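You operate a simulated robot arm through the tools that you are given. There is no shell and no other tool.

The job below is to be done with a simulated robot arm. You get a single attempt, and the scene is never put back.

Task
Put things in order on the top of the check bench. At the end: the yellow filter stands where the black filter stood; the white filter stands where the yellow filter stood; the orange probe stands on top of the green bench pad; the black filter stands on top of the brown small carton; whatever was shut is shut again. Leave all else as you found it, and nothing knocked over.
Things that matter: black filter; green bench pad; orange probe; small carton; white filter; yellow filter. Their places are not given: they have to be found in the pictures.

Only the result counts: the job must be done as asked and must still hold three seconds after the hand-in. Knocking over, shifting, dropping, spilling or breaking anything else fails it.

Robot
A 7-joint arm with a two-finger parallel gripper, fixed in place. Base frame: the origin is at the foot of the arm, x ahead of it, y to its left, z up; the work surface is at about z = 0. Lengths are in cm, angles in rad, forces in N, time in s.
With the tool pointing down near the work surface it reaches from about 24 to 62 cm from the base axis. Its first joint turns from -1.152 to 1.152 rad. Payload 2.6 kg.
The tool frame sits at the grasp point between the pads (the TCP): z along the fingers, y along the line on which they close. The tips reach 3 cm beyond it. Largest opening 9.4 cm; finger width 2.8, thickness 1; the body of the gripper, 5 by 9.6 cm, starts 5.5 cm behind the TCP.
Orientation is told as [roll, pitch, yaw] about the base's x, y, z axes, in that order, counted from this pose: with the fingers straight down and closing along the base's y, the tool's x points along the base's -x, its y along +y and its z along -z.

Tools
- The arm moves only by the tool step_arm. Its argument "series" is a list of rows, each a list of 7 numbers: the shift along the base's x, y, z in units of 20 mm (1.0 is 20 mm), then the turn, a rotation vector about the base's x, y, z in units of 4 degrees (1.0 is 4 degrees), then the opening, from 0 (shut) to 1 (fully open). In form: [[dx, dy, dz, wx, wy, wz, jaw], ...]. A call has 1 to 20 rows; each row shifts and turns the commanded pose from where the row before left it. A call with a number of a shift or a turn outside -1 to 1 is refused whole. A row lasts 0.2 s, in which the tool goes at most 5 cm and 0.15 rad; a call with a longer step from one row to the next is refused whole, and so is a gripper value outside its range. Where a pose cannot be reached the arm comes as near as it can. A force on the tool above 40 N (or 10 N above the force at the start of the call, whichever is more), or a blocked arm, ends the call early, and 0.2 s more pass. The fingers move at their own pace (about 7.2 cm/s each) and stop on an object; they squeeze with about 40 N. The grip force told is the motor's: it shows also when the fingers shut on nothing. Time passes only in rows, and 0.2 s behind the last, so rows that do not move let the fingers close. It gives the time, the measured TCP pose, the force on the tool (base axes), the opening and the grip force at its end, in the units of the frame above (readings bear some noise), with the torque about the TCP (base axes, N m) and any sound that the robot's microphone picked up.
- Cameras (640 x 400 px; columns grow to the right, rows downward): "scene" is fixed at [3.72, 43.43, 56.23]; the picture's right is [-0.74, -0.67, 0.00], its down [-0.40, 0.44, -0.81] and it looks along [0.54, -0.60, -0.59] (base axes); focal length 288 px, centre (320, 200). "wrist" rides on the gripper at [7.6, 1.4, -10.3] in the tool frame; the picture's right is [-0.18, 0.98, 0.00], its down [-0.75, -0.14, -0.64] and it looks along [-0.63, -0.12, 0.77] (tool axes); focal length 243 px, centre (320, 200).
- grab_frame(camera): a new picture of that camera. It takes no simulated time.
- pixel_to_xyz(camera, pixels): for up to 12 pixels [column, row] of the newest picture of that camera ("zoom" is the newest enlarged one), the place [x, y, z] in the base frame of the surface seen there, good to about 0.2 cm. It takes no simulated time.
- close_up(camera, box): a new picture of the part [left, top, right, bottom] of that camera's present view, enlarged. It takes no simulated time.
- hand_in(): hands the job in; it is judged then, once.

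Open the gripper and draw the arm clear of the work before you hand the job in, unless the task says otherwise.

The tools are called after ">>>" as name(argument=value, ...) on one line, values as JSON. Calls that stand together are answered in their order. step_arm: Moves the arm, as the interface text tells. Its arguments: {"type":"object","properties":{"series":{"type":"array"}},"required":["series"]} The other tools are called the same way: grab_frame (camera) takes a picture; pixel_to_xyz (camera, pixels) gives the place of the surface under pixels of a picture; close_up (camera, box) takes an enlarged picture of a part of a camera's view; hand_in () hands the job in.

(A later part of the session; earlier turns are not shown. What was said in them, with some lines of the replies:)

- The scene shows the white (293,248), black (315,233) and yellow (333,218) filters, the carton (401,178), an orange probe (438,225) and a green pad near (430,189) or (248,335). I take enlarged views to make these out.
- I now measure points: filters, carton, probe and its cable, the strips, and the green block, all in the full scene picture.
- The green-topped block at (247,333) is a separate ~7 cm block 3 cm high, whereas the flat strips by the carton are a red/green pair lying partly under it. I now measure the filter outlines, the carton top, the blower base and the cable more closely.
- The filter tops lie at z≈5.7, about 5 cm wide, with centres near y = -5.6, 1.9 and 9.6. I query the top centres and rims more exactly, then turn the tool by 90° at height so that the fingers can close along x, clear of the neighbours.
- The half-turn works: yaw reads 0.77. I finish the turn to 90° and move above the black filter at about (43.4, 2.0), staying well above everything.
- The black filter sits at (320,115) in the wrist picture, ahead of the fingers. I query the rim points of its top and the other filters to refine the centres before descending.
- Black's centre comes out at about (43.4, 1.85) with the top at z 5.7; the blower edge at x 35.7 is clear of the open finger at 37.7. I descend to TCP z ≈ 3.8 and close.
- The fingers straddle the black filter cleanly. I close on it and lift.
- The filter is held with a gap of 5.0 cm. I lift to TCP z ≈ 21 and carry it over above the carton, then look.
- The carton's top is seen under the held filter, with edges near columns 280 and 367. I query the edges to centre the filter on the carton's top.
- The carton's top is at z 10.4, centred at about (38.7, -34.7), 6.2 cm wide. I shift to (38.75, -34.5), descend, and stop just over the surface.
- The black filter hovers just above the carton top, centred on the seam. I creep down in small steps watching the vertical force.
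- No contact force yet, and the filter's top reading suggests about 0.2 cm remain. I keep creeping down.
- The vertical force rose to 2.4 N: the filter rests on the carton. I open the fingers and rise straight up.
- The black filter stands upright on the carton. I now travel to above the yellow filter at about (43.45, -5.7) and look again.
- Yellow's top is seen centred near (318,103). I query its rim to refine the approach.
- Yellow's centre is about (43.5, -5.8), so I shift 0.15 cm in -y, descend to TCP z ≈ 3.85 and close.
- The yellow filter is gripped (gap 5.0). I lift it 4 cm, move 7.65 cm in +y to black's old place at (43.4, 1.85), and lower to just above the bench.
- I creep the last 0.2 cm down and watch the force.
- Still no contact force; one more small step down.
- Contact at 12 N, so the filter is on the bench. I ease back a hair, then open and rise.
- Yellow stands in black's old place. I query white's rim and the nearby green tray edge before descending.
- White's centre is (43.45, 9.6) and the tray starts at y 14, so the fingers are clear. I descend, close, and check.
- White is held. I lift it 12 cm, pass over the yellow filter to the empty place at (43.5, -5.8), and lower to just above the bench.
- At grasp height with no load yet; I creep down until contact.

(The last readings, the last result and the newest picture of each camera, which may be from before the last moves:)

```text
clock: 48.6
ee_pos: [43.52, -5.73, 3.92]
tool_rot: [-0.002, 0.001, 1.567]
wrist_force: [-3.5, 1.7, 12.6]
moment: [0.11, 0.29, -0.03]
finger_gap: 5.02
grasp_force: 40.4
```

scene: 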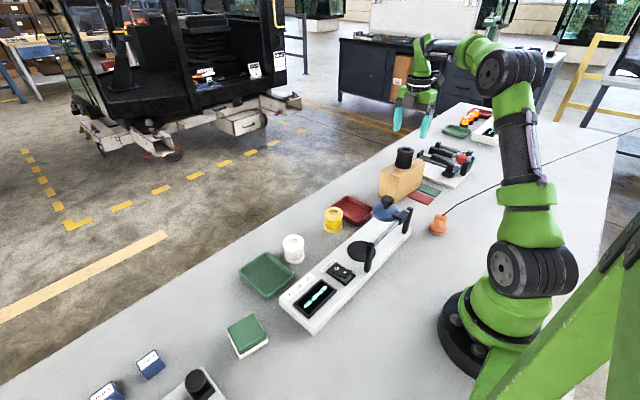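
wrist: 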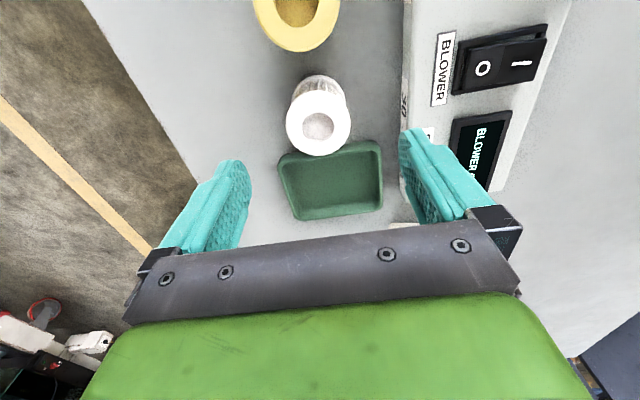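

White is seated. I ease off, release, rise to z ≈ 24 and then travel towards the orange probe for a look.

>>> step_arm(series=[[0, 0, 0.03, 0, 0, 0, 0.2], [0, 0, 0, 0, 0, 0, 0.2], [0, 0, 0, 0, 0, 0, 0.55], [0, 0, 0, 0, 0, 0, 0.65], [0, 0, 0, 0, 0, 0, 0.85], [0, 0, 0, 0, 0, 0, 0.85], [0, 0, 0.3, 0, 0, 0, 0.85], [0, 0, 0.7, 0, 0, 0, 0.85], [0, 0, 1, 0, 0, 0, 0.85], [0, 0, 1, 0, 0, 0, 0.85], [0, 0, 1, 0, 0, 0, 0.85], [0, 0, 1, 0, 0, 0, 0.85], [0, 0, 1, 0, 0, 0, 0.85], [0, 0, 1, 0, 0, 0, 0.85], [0, 0, 1, 0, 0, 0, 0.85], [0, 0, 1, 0, 0, 0, 0.85], [0, 0, 1, 0, 0, 0, 0.85], [0, 0, 0, 0, 0, 0, 0.85]])

>>> step_arm(series=[[-0.65, -0.475, 0, 0, 0, 0, 1], [-0.65, -0.475, 0, 0, 0, 0, 1], [-0.65, -0.475, 0, 0, 0, 0, 1], [-0.65, -0.475, 0, 0, 0, 0, 1], [-0.65, -0.475, 0, 0, 0, 0, 1], [-0.65, -0.475, 0, 0, 0, 0, 1], [-0.65, -0.475, 0, 0, 0, 0, 1], [-0.65, -0.475, 0, 0, 0, 0, 1], [-0.65, -0.475, 0, 0, 0, 0, 1], [-0.65, -0.475, 0, 0, 0, 0, 1], [-0.65, -0.475, 0, 0, 0, 0, 1], [-0.65, -0.475, 0, 0, 0, 0, 1], [-0.65, -0.475, 0, 0, 0, 0, 1], [-0.65, -0.475, 0, 0, 0, 0, 1], [0, 0, 0, 0, 0, 0, 1]])

>>> grab_frame(camera="wrist")

>>> grab_frame(camera="scene")

>>> close_up(camera="scene", box=[220, 160, 400, 300])

```text
clock: 52.4
ee_pos: [43.34, -5.86, 23.82]
tool_rot: [0.001, 0.002, 1.569]
wrist_force: [-0.9, -0.8, 0.4]
moment: [-0.01, 0.03, -0.03]
finger_gap: 8.01
grasp_force: 0.1
```

```text
clock: 55.6
ee_pos: [25.21, -19.11, 23.94]
tool_rot: [-0.001, 0.0, 1.569]
wrist_force: [0.2, -0.9, 0.1]
moment: [0.01, -0.03, 0.0]
finger_gap: 9.41
grasp_force: 0.0
```

```text
taken
```

wrist: 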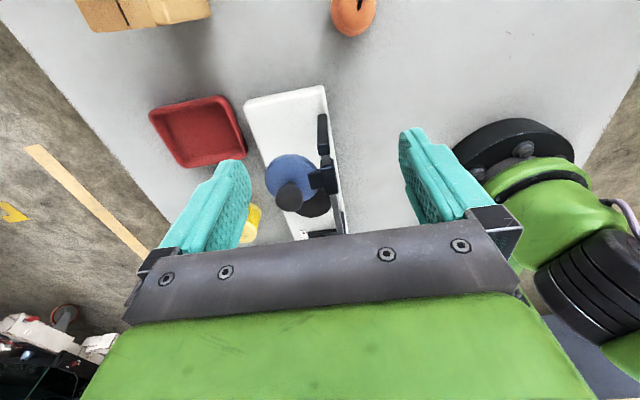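

```text
taken
```

scene: 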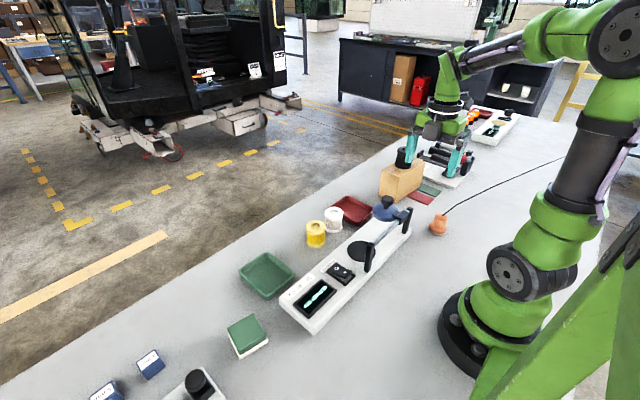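

```text
2.86 times, centred on (310, 230) of scene
```

zoom: 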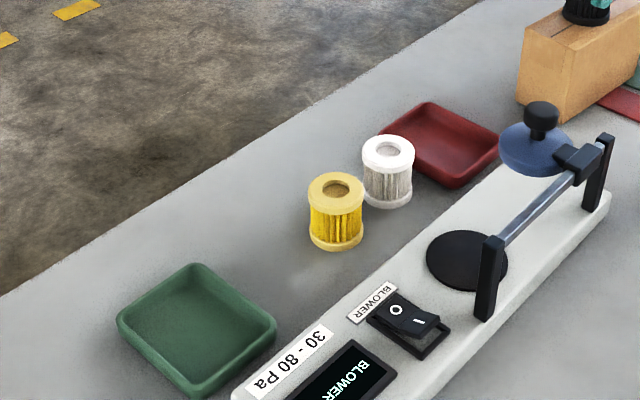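

Yellow and white are standing in their new places. I move over the probe (seen at the top, (352,15)) and turn back to yaw ≈ 45° so the closing line is square to the cable's direction.

>>> step_arm(series=[[-0.2, -0.2, 0, 0, 0, -0.94, 1], [-0.2, -0.2, 0, 0, 0, -0.94, 1], [-0.2, -0.2, 0, 0, 0, -0.94, 1], [-0.2, -0.2, 0, 0, 0, -0.94, 1], [-0.2, -0.2, 0, 0, 0, -0.94, 1], [-0.2, -0.2, 0, 0, 0, -0.94, 1], [-0.2, -0.2, 0, 0, 0, -0.94, 1], [-0.2, -0.2, 0, 0, 0, -0.94, 1], [-0.2, -0.2, 0, 0, 0, -0.94, 1], [-0.2, -0.2, 0, 0, 0, -0.94, 1], [-0.2, -0.2, 0, 0, 0, -0.94, 1], [-0.2, -0.2, 0, 0, 0, -0.94, 1], [0, 0, 0, 0, 0, 0, 1]])

>>> grab_frame(camera="wrist")

>>> close_up(camera="scene", box=[400, 170, 500, 250])

```text
clock: 58.4
ee_pos: [20.52, -23.77, 23.84]
tool_rot: [0.0, 0.001, 0.779]
wrist_force: [0.7, -0.1, -0.1]
moment: [0.01, 0.01, 0.03]
finger_gap: 9.36
grasp_force: 0.0
```

```text
taken
```

wrist: 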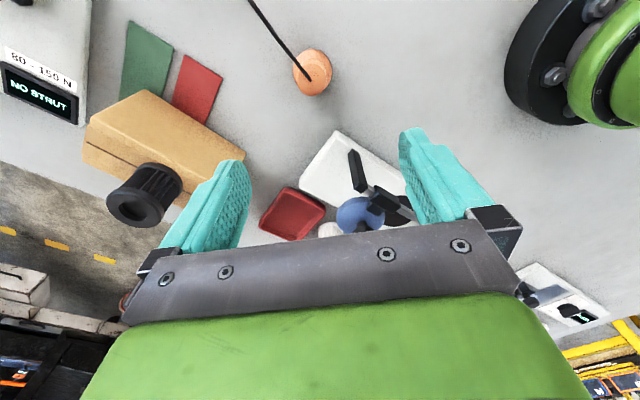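

```text
5.00 times, centred on (450, 210) of scene
```

zoom: 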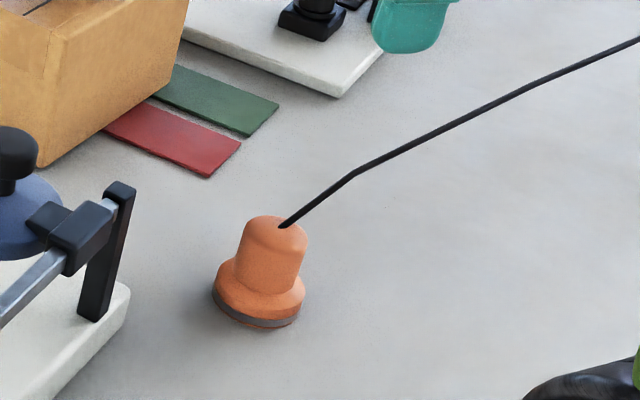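

The probe is a stepped puck with the cable leaving its top. I query its rim, its neck and the cable's height in the enlarged picture.

>>> pixel_to_xyz(camera="zoom", pixels=[[282, 226], [320, 197], [355, 172], [450, 126], [550, 81], [630, 42], [265, 222], [243, 262], [303, 250], [258, 321], [215, 295], [303, 312]])

>>> close_up(camera="wrist", box=[240, 0, 400, 120])

>>> pixel_to_xyz(camera="wrist", pixels=[[292, 70], [333, 70], [314, 48], [314, 95], [308, 78], [300, 63], [294, 55], [281, 39], [265, 20], [320, 60], [312, 68], [330, 85]])

```text
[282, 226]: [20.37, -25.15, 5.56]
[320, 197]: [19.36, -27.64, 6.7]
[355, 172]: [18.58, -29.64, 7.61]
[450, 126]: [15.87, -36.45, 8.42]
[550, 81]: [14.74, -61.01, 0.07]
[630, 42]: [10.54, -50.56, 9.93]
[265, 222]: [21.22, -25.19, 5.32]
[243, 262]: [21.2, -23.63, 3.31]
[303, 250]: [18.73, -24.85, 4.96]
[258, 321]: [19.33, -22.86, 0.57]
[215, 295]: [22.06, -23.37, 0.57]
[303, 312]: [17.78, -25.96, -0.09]
```

```text
3.33 times, centred on (320, 60) of wrist
```

zoom: 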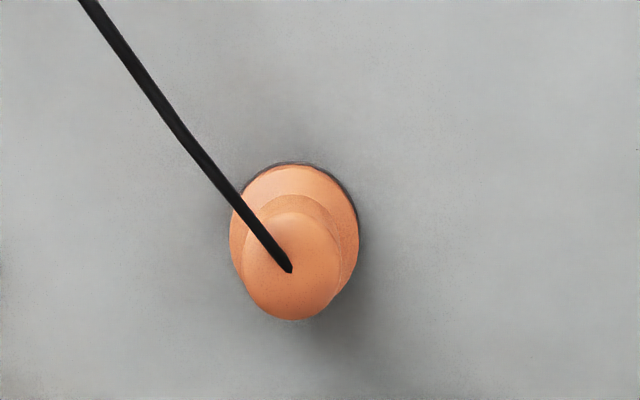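

```text
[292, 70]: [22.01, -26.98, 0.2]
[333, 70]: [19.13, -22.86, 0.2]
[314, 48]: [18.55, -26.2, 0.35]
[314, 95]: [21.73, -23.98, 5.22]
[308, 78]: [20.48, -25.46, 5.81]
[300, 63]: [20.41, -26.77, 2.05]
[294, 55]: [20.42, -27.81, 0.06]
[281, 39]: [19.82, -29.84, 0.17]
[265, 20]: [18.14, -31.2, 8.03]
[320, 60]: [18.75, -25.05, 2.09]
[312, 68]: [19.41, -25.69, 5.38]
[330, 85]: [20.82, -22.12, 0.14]
```

The cable climbs gently from the probe's top (z 5.6) towards (-x,-y), staying below z 10. I turn to yaw ≈ 66°, square to it, and come lower above the probe for a more exact measure.

>>> step_arm(series=[[0, -0.1, -0.7, 0, 0, 0.9, 1], [0, -0.1, -0.7, 0, 0, 0.9, 1], [0, -0.1, -0.7, 0, 0, 0.9, 1], [0, -0.1, -0.7, 0, 0, 0.9, 1], [0, -0.1, -0.7, 0, 0, 0.9, 1], [0, -0.1, -0.7, 0, 0, 0.9, 1], [0, 0, -0.3, 0, 0, 0, 1], [0, 0, 0, 0, 0, 0, 1]])

>>> grab_frame(camera="wrist")

>>> close_up(camera="wrist", box=[240, 40, 400, 160])

```text
clock: 60.2
ee_pos: [20.39, -25.04, 14.99]
tool_rot: [0.001, 0.0, 1.158]
wrist_force: [0.1, 0.3, -0.3]
moment: [-0.02, 0.01, -0.02]
finger_gap: 9.43
grasp_force: 0.2
```

```text
taken
```

wrist: 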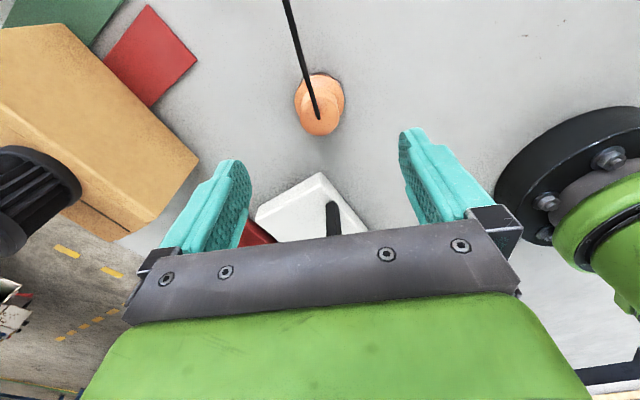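

```text
3.33 times, centred on (320, 100) of wrist
```

zoom: 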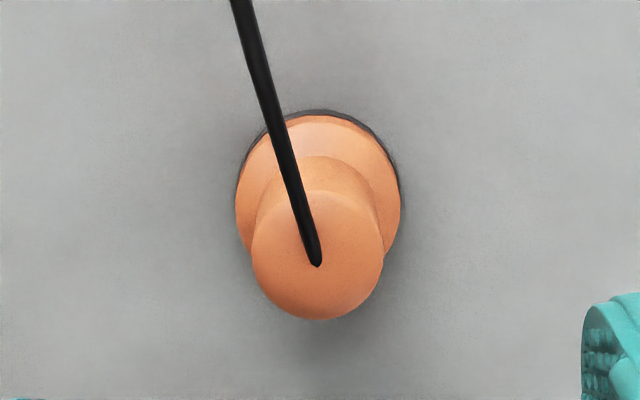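

I query the neck's and base's rims in this enlarged view.

>>> pixel_to_xyz(camera="zoom", pixels=[[260, 255], [377, 255], [330, 205], [317, 312], [318, 275], [243, 205], [393, 200], [330, 122], [340, 170], [265, 200], [372, 200], [345, 250]])

```text
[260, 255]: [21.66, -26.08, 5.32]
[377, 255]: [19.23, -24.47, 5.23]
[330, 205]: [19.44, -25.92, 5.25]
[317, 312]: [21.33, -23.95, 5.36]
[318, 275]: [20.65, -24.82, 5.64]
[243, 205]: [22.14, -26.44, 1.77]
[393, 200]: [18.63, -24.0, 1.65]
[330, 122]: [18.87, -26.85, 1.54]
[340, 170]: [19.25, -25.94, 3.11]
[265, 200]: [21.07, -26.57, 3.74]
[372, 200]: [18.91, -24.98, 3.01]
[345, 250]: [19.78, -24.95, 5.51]
```

The neck is about 3 cm wide, centred at (20.4, -25.1), z 2 to 5.6, over a ~4.6 cm base. I descend straight to TCP z ≈ 5.4 so the tips stay above the base shoulder, and check before closing.

>>> step_arm(series=[[0, -0.02, -0.8, 0, 0, 0, 1], [0, 0, -0.9, 0, 0, 0, 1], [0, 0, -0.9, 0, 0, 0, 1], [0, 0, -0.9, 0, 0, 0, 1], [0, 0, -0.7, 0, 0, 0, 0.9], [0, 0, -0.4, 0, 0, 0, 0.8], [0, 0, -0.13, 0, 0, 0, 0.7], [0, 0, 0, 0, 0, 0, 0.6], [0, 0, 0, 0, 0, 0, 0.6]])

>>> close_up(camera="scene", box=[390, 150, 510, 250])

>>> grab_frame(camera="wrist")

```text
clock: 62.2
ee_pos: [20.56, -25.1, 5.49]
tool_rot: [0.0, 0.001, 1.157]
wrist_force: [0.9, 0.8, -0.5]
moment: [0.0, -0.02, -0.01]
finger_gap: 5.63
grasp_force: 0.0
```

```text
4.00 times, centred on (450, 200) of scene
```

zoom: 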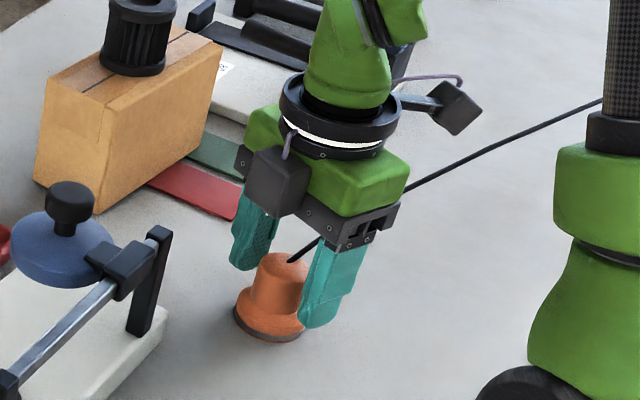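

```text
taken
```

wrist: 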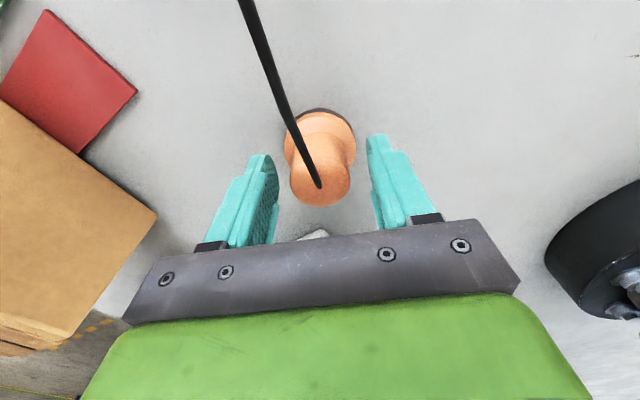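

The neck sits between the fingers and the cable runs out between them on the free side. I close.

>>> step_arm(series=[[0, 0, 0, 0, 0, 0, 0.45], [0, 0, 0, 0, 0, 0, 0.35], [0, 0, 0, 0, 0, 0, 0.25], [0, 0, 0, 0, 0, 0, 0.15], [0, 0, 0, 0, 0, 0, 0.1], [0, 0, 0, 0, 0, 0, 0.1]])

>>> grab_frame(camera="wrist")

```text
clock: 63.6
ee_pos: [20.36, -25.07, 5.41]
tool_rot: [0.0, 0.001, 1.157]
wrist_force: [-0.2, 0.4, 1.0]
moment: [0.03, 0.0, 0.0]
finger_gap: 3.24
grasp_force: 40.1
```

```text
taken
```

wrist: 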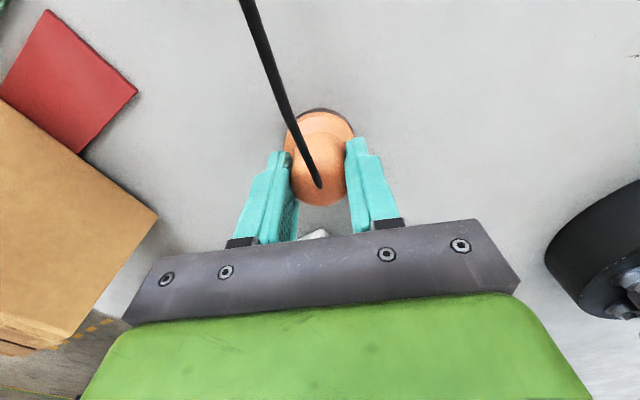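

The probe is gripped at 3.24 cm. I lift it a few cm and watch the force for any pull of the cable.

>>> step_arm(series=[[0, 0, 0.3, 0, 0, 0, 0.1], [0, 0, 0.6, 0, 0, 0, 0.1], [0, 0, 0.8, 0, 0, 0, 0.1], [0, 0, 0.8, 0, 0, 0, 0.1], [0, 0, 0, 0, 0, 0, 0.1]])

>>> grab_frame(camera="scene")

>>> grab_frame(camera="wrist")

```text
clock: 64.8
ee_pos: [20.57, -25.08, 10.5]
tool_rot: [0.0, 0.002, 1.158]
wrist_force: [0.2, -0.1, -1.3]
moment: [-0.01, -0.01, 0.0]
finger_gap: 3.22
grasp_force: 39.5
```

```text
taken
```

scene: 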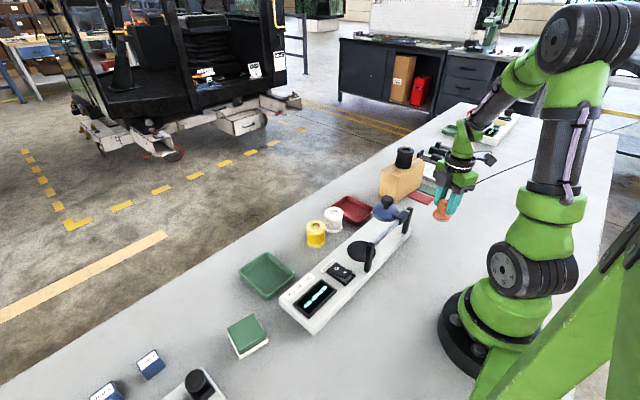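

```text
taken
```

wrist: 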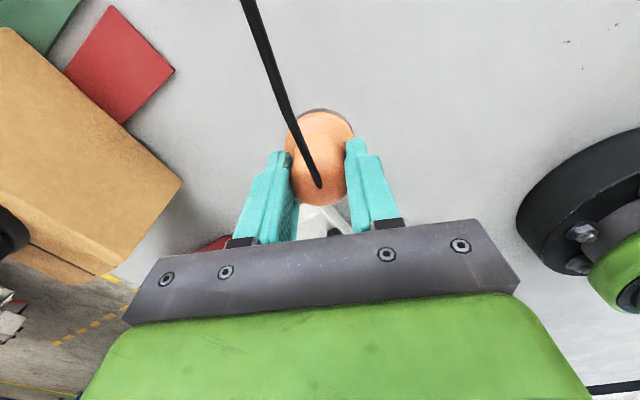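

No extra load on lifting: force stays near 1 N. I look at how the cable now runs before making the long carry.

>>> close_up(camera="scene", box=[420, 90, 640, 230])

```text
2.86 times, centred on (530, 160) of scene
```

zoom: 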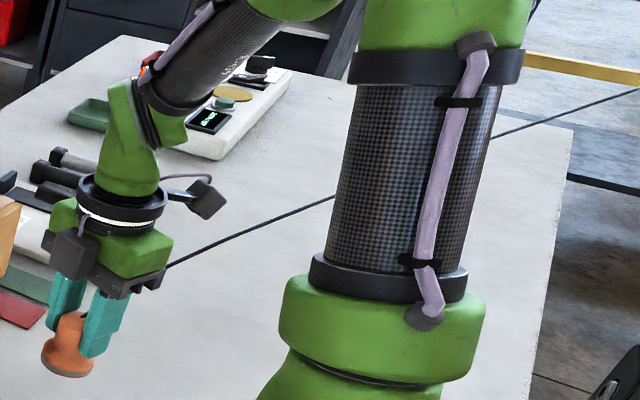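

The cable simply trails away to the far side past the bench. I lift to z ≈ 24, go outward to x ≈ 36 and then across towards +y above everything, keeping the yaw.

>>> step_arm(series=[[0, 0, 0.9, 0, 0, 0, 0.1], [0, 0, 0.9, 0, 0, 0, 0.1], [0, 0, 0.9, 0, 0, 0, 0.1], [0, 0, 0.9, 0, 0, 0, 0.1], [0, 0, 0.9, 0, 0, 0, 0.1], [0, 0, 0.9, 0, 0, 0, 0.1], [0, 0, 0.9, 0, 0, 0, 0.1], [0, 0, 0.6, 0, 0, 0, 0.1], [0.8, 0.3, 0, 0, 0, 0, 0.1], [0.8, 0.4, 0, 0, 0, 0, 0.1], [0.8, 0.4, 0, 0, 0, 0, 0.1], [0.8, 0.4, 0, 0, 0, 0, 0.1], [0.8, 0.4, 0, 0, 0, 0, 0.1], [0.8, 0.4, 0, 0, 0, 0, 0.1], [0.8, 0.4, 0, 0, 0, 0, 0.1], [0.8, 0.4, 0, 0, 0, 0, 0.1], [0.8, 0.4, 0, 0, 0, 0, 0.1], [0, 0, 0, 0, 0, 0, 0.1]])

>>> grab_frame(camera="scene")

>>> grab_frame(camera="wrist")

```text
clock: 68.6
ee_pos: [34.93, -18.32, 24.17]
tool_rot: [0.0, 0.001, 1.158]
wrist_force: [0.2, -0.6, -1.5]
moment: [-0.01, 0.0, -0.05]
finger_gap: 3.25
grasp_force: 40.0
```

```text
taken
```

scene: 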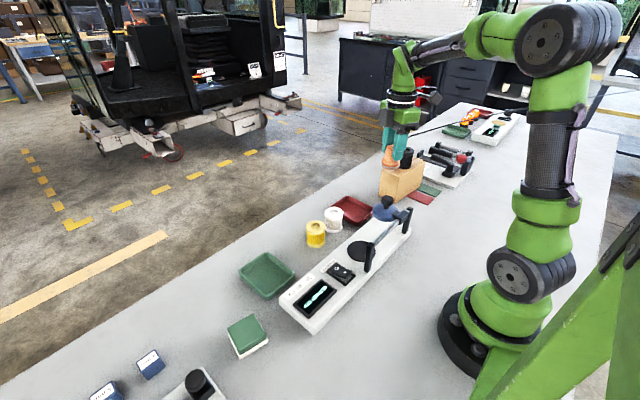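

```text
taken
```

wrist: 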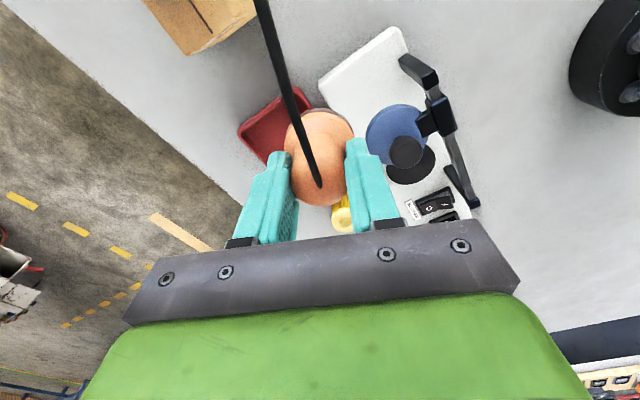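

No pull from the cable and everything is clear below. I carry on in +y towards the pad.

>>> step_arm(series=[[0.2, 0.9, 0, 0, 0, 0, 0.1], [0.2, 0.95, 0, 0, 0, 0, 0.1], [0.2, 0.95, 0, 0, 0, 0, 0.1], [0.1, 0.95, 0, 0, 0, 0, 0.1], [0, 0.95, 0, 0, 0, 0, 0.1], [0, 0.95, 0, 0, 0, 0, 0.1], [0, 0.95, 0, 0, 0, 0, 0.1], [0, 0.95, 0, 0, 0, 0, 0.1], [0, 0.95, 0, 0, 0, 0, 0.1], [0, 0.95, 0, 0, 0, 0, 0.1], [0, 0.95, 0, 0, 0, 0, 0.1], [0, 0.95, 0, 0, 0, 0, 0.1], [0, 0.95, 0, 0, 0, 0, 0.1], [0, 0.95, 0, 0, 0, 0, 0.1], [0, 0.95, 0, 0, 0, 0, 0.1], [-0.1, 0.95, 0, 0, 0, 0, 0.1], [-0.2, 0.95, 0, 0, 0, 0, 0.1], [-0.2, 0.95, 0, 0, 0, 0, 0.1], [-0.2, 0.9, 0, 0, 0, 0, 0.1], [0, 0, 0, 0, 0, 0, 0.1]])

>>> grab_frame(camera="scene")

>>> grab_frame(camera="wrist")

```text
clock: 72.8
ee_pos: [34.77, 17.74, 24.28]
tool_rot: [-0.002, 0.0, 1.156]
wrist_force: [0.0, -0.4, -1.4]
moment: [-0.01, -0.01, 0.02]
finger_gap: 3.23
grasp_force: 39.9
```

```text
taken
```

scene: 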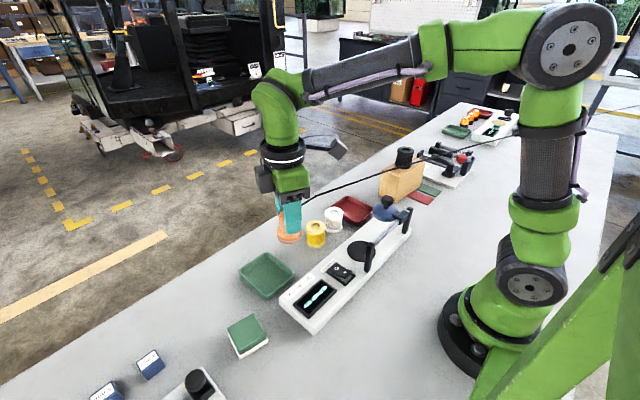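

```text
taken
```

wrist: 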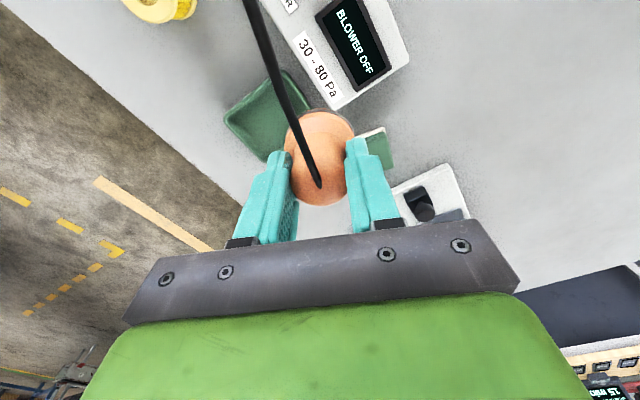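

Still no cable force. I go on to above the pad, near (33.6, 31), and look.

>>> step_arm(series=[[-0.08, 0.9, 0, 0, 0, 0, 0.1], [-0.08, 0.9, 0, 0, 0, 0, 0.1], [-0.08, 0.9, 0, 0, 0, 0, 0.1], [-0.08, 0.9, 0, 0, 0, 0, 0.1], [-0.08, 0.9, 0, 0, 0, 0, 0.1], [-0.08, 0.9, 0, 0, 0, 0, 0.1], [-0.08, 0.9, 0, 0, 0, 0, 0.1], [0, 0.3, 0, 0, 0, 0, 0.1], [0, 0, 0, 0, 0, 0, 0.1]])

>>> grab_frame(camera="wrist")

>>> grab_frame(camera="scene")

>>> close_up(camera="scene", box=[200, 300, 300, 380])

>>> pixel_to_xyz(camera="scene", pixels=[[229, 331], [251, 315], [266, 335], [241, 352], [240, 330], [255, 330]])

```text
clock: 74.8
ee_pos: [33.74, 30.99, 24.16]
tool_rot: [0.0, 0.0, 1.157]
wrist_force: [-0.6, 0.4, -1.0]
moment: [-0.04, -0.01, 0.03]
finger_gap: 3.23
grasp_force: 40.3
```

```text
taken
```

wrist: 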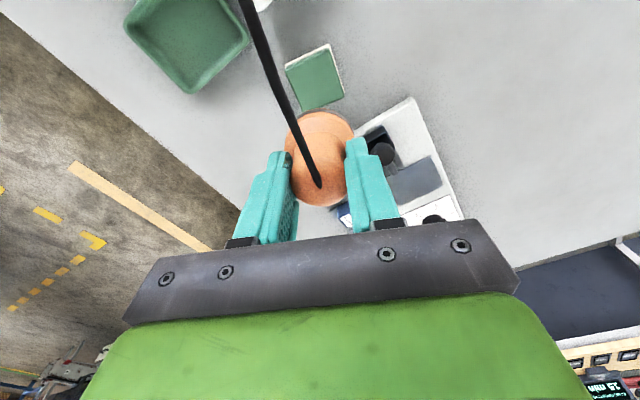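

```text
taken
```

scene: 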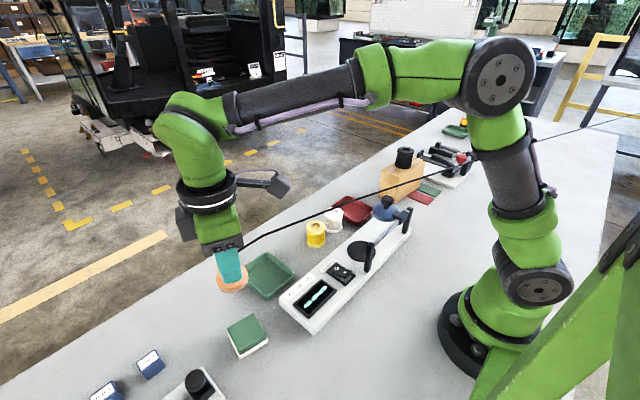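

```text
5.00 times, centred on (250, 340) of scene
```

zoom: 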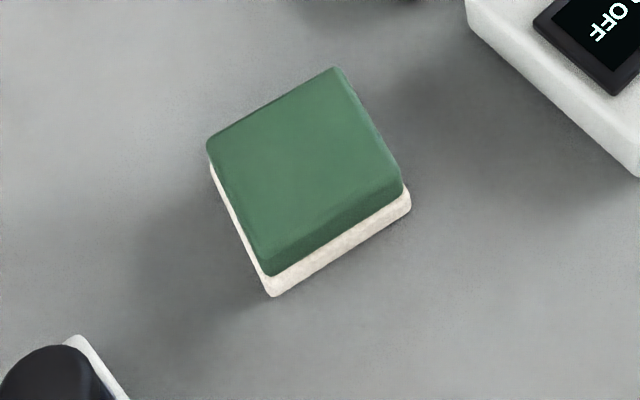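

```text
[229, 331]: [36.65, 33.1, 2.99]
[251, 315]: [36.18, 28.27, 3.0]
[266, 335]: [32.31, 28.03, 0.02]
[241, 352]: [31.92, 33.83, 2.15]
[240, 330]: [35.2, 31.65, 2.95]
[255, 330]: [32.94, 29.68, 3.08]
```

The pad's top face shows corners at (207,142), (335,68), (402,187), (265,272) in the zoom. I query points just inside the corners to find its centre.

>>> pixel_to_xyz(camera="zoom", pixels=[[214, 148], [333, 76], [394, 176], [266, 250], [303, 165], [271, 274], [395, 195], [210, 158], [270, 292], [408, 208]])

>>> pixel_to_xyz(camera="wrist", pixels=[[287, 68], [329, 46], [342, 95], [303, 108], [315, 80], [365, 140], [395, 125], [410, 100], [200, 88], [232, 60]])

```text
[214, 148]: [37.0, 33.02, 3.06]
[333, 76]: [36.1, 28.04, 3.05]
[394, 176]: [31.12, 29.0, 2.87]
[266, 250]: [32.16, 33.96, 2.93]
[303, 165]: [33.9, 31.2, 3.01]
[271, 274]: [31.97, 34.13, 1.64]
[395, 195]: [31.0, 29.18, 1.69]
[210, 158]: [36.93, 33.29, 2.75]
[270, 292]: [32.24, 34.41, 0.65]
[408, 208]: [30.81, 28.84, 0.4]
```

```text
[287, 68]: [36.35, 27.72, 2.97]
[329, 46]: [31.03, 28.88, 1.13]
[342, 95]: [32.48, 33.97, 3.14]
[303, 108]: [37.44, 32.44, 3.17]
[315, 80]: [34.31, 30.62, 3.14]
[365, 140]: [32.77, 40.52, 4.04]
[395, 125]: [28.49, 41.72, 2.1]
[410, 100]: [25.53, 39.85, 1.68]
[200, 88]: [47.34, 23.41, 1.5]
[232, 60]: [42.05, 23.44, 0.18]
```

The pad's centre is (34.1, 31.0), top at z 3.0, about 5.2 cm square, enough for the 4.6 cm base. I shift 0.36 cm in x and lower to just above it.

>>> step_arm(series=[[0.18, 0, -0.3, 0, 0, 0, 0.1], [0, 0, -0.8, 0, 0, 0, 0.1], [0, 0, -0.9, 0, 0, 0, 0.1], [0, 0, -0.9, 0, 0, 0, 0.1], [0, 0, -0.9, 0, 0, 0, 0.1], [0, 0, -0.9, 0, 0, 0, 0.1], [0, 0, -0.9, 0, 0, 0, 0.1], [0, 0, -0.9, 0, 0, 0, 0.1], [0, 0, -0.6, 0, 0, 0, 0.1], [0, 0, -0.4, 0, 0, 0, 0.1], [0, 0, -0.2, 0, 0, 0, 0.1], [0, 0, 0, 0, 0, 0, 0.1]])

>>> grab_frame(camera="scene")

>>> close_up(camera="scene", box=[190, 270, 310, 370])

>>> grab_frame(camera="wrist")

```text
clock: 77.4
ee_pos: [34.11, 31.03, 8.83]
tool_rot: [-0.001, 0.001, 1.157]
wrist_force: [-0.1, 0.2, -1.9]
moment: [-0.03, 0.01, -0.02]
finger_gap: 3.24
grasp_force: 40.4
```

```text
taken
```

scene: 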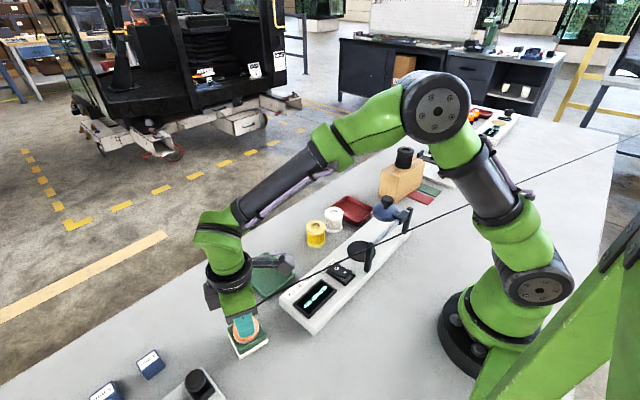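

```text
4.00 times, centred on (250, 320) of scene
```

zoom: 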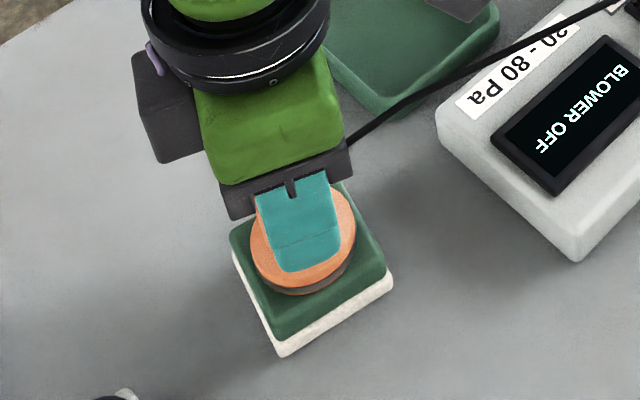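

```text
taken
```

wrist: 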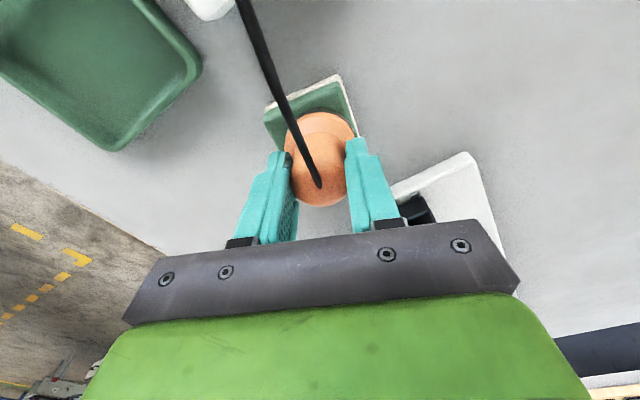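

The probe hovers just over the pad, roughly centred. I check the base rim's place against the pad's centre before setting it down.

>>> pixel_to_xyz(camera="zoom", pixels=[[253, 258], [353, 253], [303, 290], [300, 283], [240, 240], [378, 268], [278, 325], [340, 195]])

>>> pixel_to_xyz(camera="wrist", pixels=[[287, 140], [354, 133], [322, 114], [332, 85], [265, 120], [348, 100]])

```text
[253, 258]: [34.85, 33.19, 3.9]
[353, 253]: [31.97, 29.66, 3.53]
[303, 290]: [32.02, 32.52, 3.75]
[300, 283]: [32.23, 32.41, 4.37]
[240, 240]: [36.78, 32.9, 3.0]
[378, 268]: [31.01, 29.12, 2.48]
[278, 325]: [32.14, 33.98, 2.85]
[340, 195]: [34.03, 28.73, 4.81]
```

```text
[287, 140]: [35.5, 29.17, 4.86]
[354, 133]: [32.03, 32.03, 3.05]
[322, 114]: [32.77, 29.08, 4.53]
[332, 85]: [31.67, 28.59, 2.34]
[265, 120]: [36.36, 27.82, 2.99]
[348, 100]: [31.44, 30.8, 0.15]
```

A circle through the rim gives the probe's centre at (33.86, 31.08), radius 2.34; the pad's centre is (34.1, 31.0). I shift by (+0.22, -0.08) cm and creep down.

>>> step_arm(series=[[0.11, -0.04, 0, 0, 0, 0, 0.1], [0, 0, -0.06, 0, 0, 0, 0.1], [0, 0, -0.03, 0, 0, 0, 0.1], [0, 0, 0, 0, 0, 0, 0.1]])

>>> step_arm(series=[[0, 0, -0.03, 0, 0, 0, 0.1], [0, 0, 0, 0, 0, 0, 0.1]])

```text
clock: 78.4
ee_pos: [34.41, 30.92, 8.72]
tool_rot: [0.001, 0.001, 1.157]
wrist_force: [0.1, 0.6, -1.8]
moment: [0.03, -0.01, 0.0]
finger_gap: 3.24
grasp_force: 40.1
```

```text
clock: 79.0
ee_pos: [34.26, 31.04, 8.58]
tool_rot: [0.001, 0.0, 1.158]
wrist_force: [0.5, -0.5, -1.7]
moment: [0.0, -0.03, -0.07]
finger_gap: 3.22
grasp_force: 40.5
```

No contact yet (force still the probe's own weight); I keep creeping down in 0.06 cm steps.

>>> step_arm(series=[[0, 0, -0.03, 0, 0, 0, 0.1], [0, 0, 0, 0, 0, 0, 0.1]])

>>> close_up(camera="scene", box=[210, 290, 290, 360])

```text
clock: 79.6
ee_pos: [34.28, 30.86, 8.57]
tool_rot: [0.0, 0.0, 1.156]
wrist_force: [0.4, 1.0, -2.0]
moment: [-0.01, 0.04, 0.01]
finger_gap: 3.24
grasp_force: 39.6
```

```text
5.71 times, centred on (250, 325) of scene
```

zoom: 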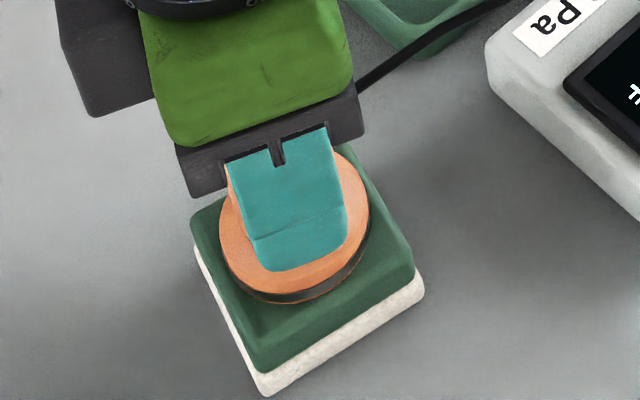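

The probe is nearly down and well inside the pad. I continue the small steps.

>>> step_arm(series=[[0, 0, -0.03, 0, 0, 0, 0.1], [0, 0, 0, 0, 0, 0, 0.1]])

>>> step_arm(series=[[0, 0, -0.02, 0, 0, 0, 0.1], [0, 0, 0, 0, 0, 0, 0.1]])

```text
clock: 80.2
ee_pos: [34.39, 30.96, 8.51]
tool_rot: [0.0, 0.0, 1.158]
wrist_force: [0.5, -1.1, 1.4]
moment: [-0.04, -0.01, -0.02]
finger_gap: 3.26
grasp_force: 40.4
```

```text
clock: 80.8
ee_pos: [34.39, 30.85, 8.52]
tool_rot: [-0.001, -0.001, 1.159]
wrist_force: [0.6, -0.9, 7.3]
moment: [-0.08, 0.07, -0.02]
finger_gap: 3.23
grasp_force: 40.3
```

Contact at 7 N: the probe rests on the pad. I open the fingers and then rise straight up.

>>> step_arm(series=[[0, 0, 0.02, 0, 0, 0, 0.1], [0, 0, 0, 0, 0, 0, 0.37], [0, 0, 0, 0, 0, 0, 0.45], [0, 0, 0, 0, 0, 0, 0.6], [0, 0, 0, 0, 0, 0, 0.6], [0, 0, 0.2, 0, 0, 0, 0.6], [0, 0, 0.5, 0, 0, 0, 0.6], [0, 0, 0.8, 0, 0, 0, 0.6], [0, 0, 0.9, 0, 0, 0, 0.6], [0, 0, 0.9, 0, 0, 0, 0.6], [0, 0, 0.9, 0, 0, 0, 0.6], [0, 0, 0.9, 0, 0, 0, 0.6], [0, 0, 0.9, 0, 0, 0, 0.6], [0, 0, 0.9, 0, 0, 0, 0.6], [0, 0, 0.9, 0, 0, 0, 0.6], [0, 0, 0, 0, 0, 0, 0.8]])

>>> grab_frame(camera="scene")

>>> close_up(camera="scene", box=[190, 270, 310, 370])

>>> grab_frame(camera="wrist")

```text
clock: 84.2
ee_pos: [34.27, 30.89, 24.2]
tool_rot: [0.0, 0.001, 1.157]
wrist_force: [-0.4, 0.0, -0.4]
moment: [-0.02, -0.04, 0.03]
finger_gap: 7.53
grasp_force: 0.0
```

```text
taken
```

scene: 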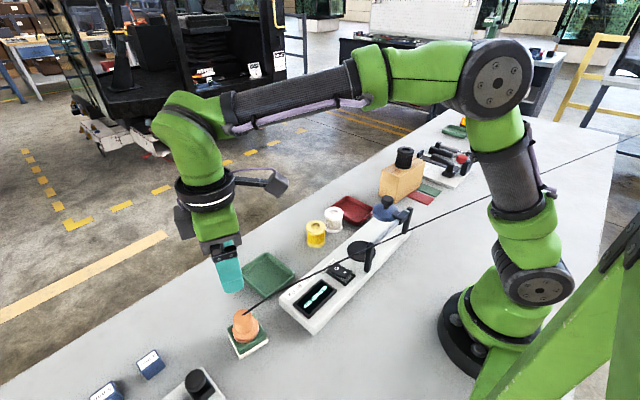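

```text
4.00 times, centred on (250, 320) of scene
```

zoom: 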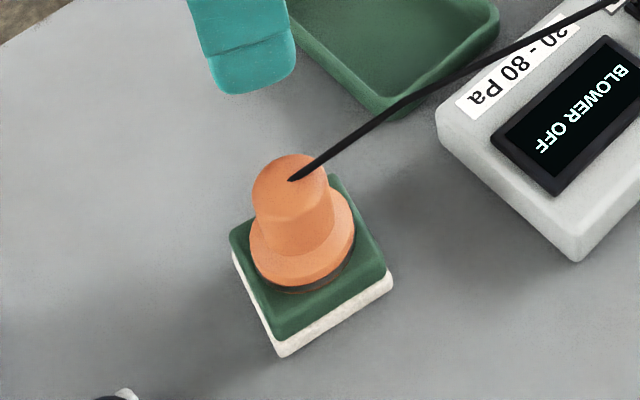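

```text
taken
```

wrist: 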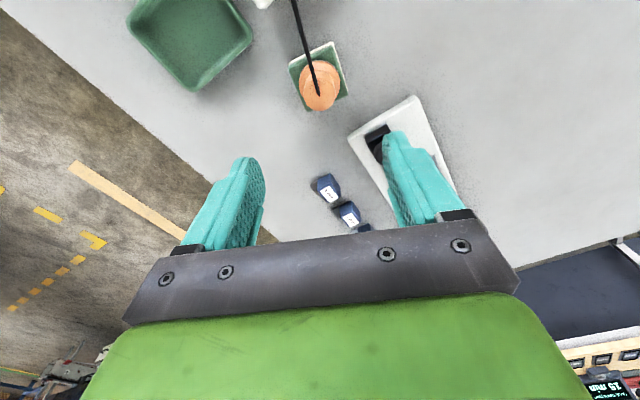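

The probe stands upright on the pad, the cable draped away. I draw the arm higher and clear, then compare all items against the first pictures.

>>> step_arm(series=[[0, 0, 0.8, 0, 0, 0, 1], [0, 0, 0.8, 0, 0, 0, 1], [0, 0, 0.8, 0, 0, 0, 1], [0, 0, 0.6, 0, 0, 0, 1], [0.5, -0.5, 0, 0, 0, 0, 1], [0.5, -0.8, 0, 0, 0, 0, 1], [0.5, -0.8, 0, 0, 0, 0, 1], [0.3, -0.8, 0, 0, 0, 0, 1], [0.3, -0.8, 0, 0, 0, 0, 1], [0.3, -0.8, 0, 0, 0, 0, 1], [0.3, -0.8, 0, 0, 0, 0, 1], [0.3, -0.8, 0, 0, 0, 0, 1], [0, 0, 0, 0, 0, 0, 1], [0, 0, 0, 0, 0, 0, 1]])

>>> grab_frame(camera="scene")

>>> close_up(camera="scene", box=[220, 180, 420, 340])

>>> close_up(camera="scene", box=[340, 130, 500, 250])

>>> close_up(camera="scene", box=[80, 280, 300, 400])

>>> grab_frame(camera="wrist")

```text
clock: 87.2
ee_pos: [40.27, 18.67, 30.0]
tool_rot: [0.0, 0.002, 1.157]
wrist_force: [-0.6, -0.4, 0.1]
moment: [0.0, -0.04, 0.0]
finger_gap: 9.4
grasp_force: 0.0
```

```text
taken
```

scene: 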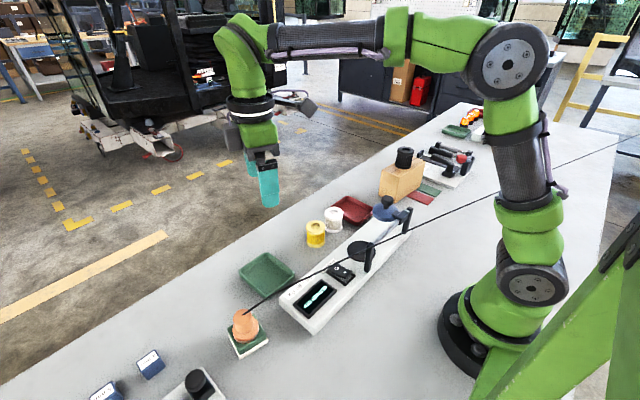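

```text
2.50 times, centred on (320, 260) of scene
```

zoom: 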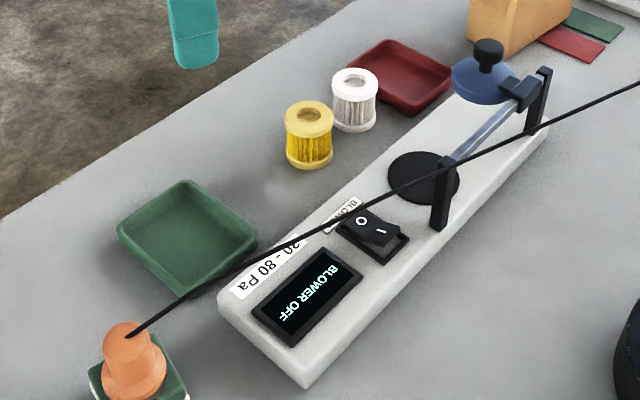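

```text
3.33 times, centred on (420, 190) of scene
```

zoom: 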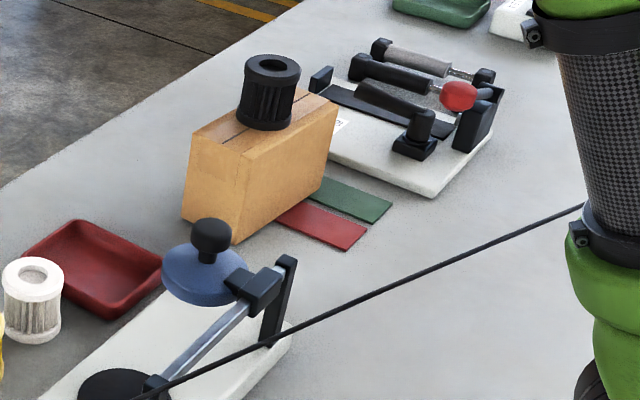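

```text
2.91 times, centred on (190, 340) of scene
```

zoom: 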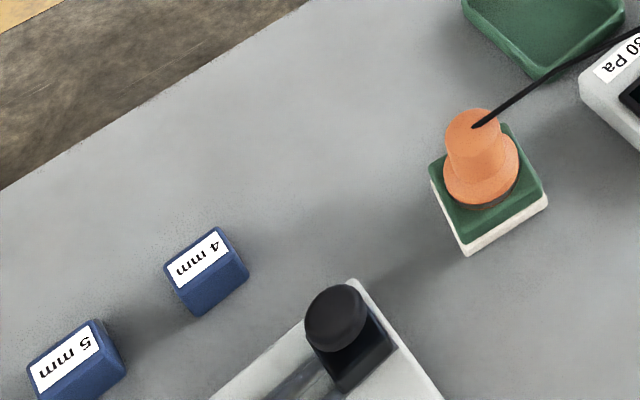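

```text
taken
```

wrist: 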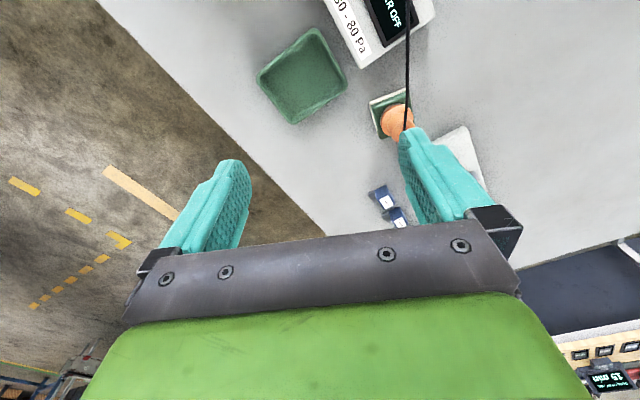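

The enlarged picture puts yellow at (309,117), where black was at (307,118), and white at (355,85), yellow's old position. Black stands on the unmoved carton and the probe on the pad. Nothing was opened, and the gripper is open and clear, so I hand in.

>>> hand_in()

```text
The job is handed in.
```

I've handed the job in. The final pictures show everything standing as asked, but no pass or fail verdict came back.

- **Yellow filter:** it stands in the black filter's old place, matching it closely in the picture.
- **White filter:** it stands in the yellow filter's old place, also matching closely.
- **Black filter:** it stands upright near the middle of the brown carton's top, and the carton did not visibly move.
- **Orange probe:** it stands upright on the green-topped block near (34, 31). Its cable now runs back across the bench, passing over the blower unit in the picture. I felt no pull from it during the move.

I took "green bench pad" to mean that green-topped block, about 5 cm square and 3 cm high. The other candidate was the thin green strip lying partly under the carton, paired with a red one. I ruled it out because it looked like part of the device beside it.

I found nothing shut that needed opening, so nothing had to be shut again. Nothing else looked moved or knocked over, and the gripper was open and clear at hand-in.
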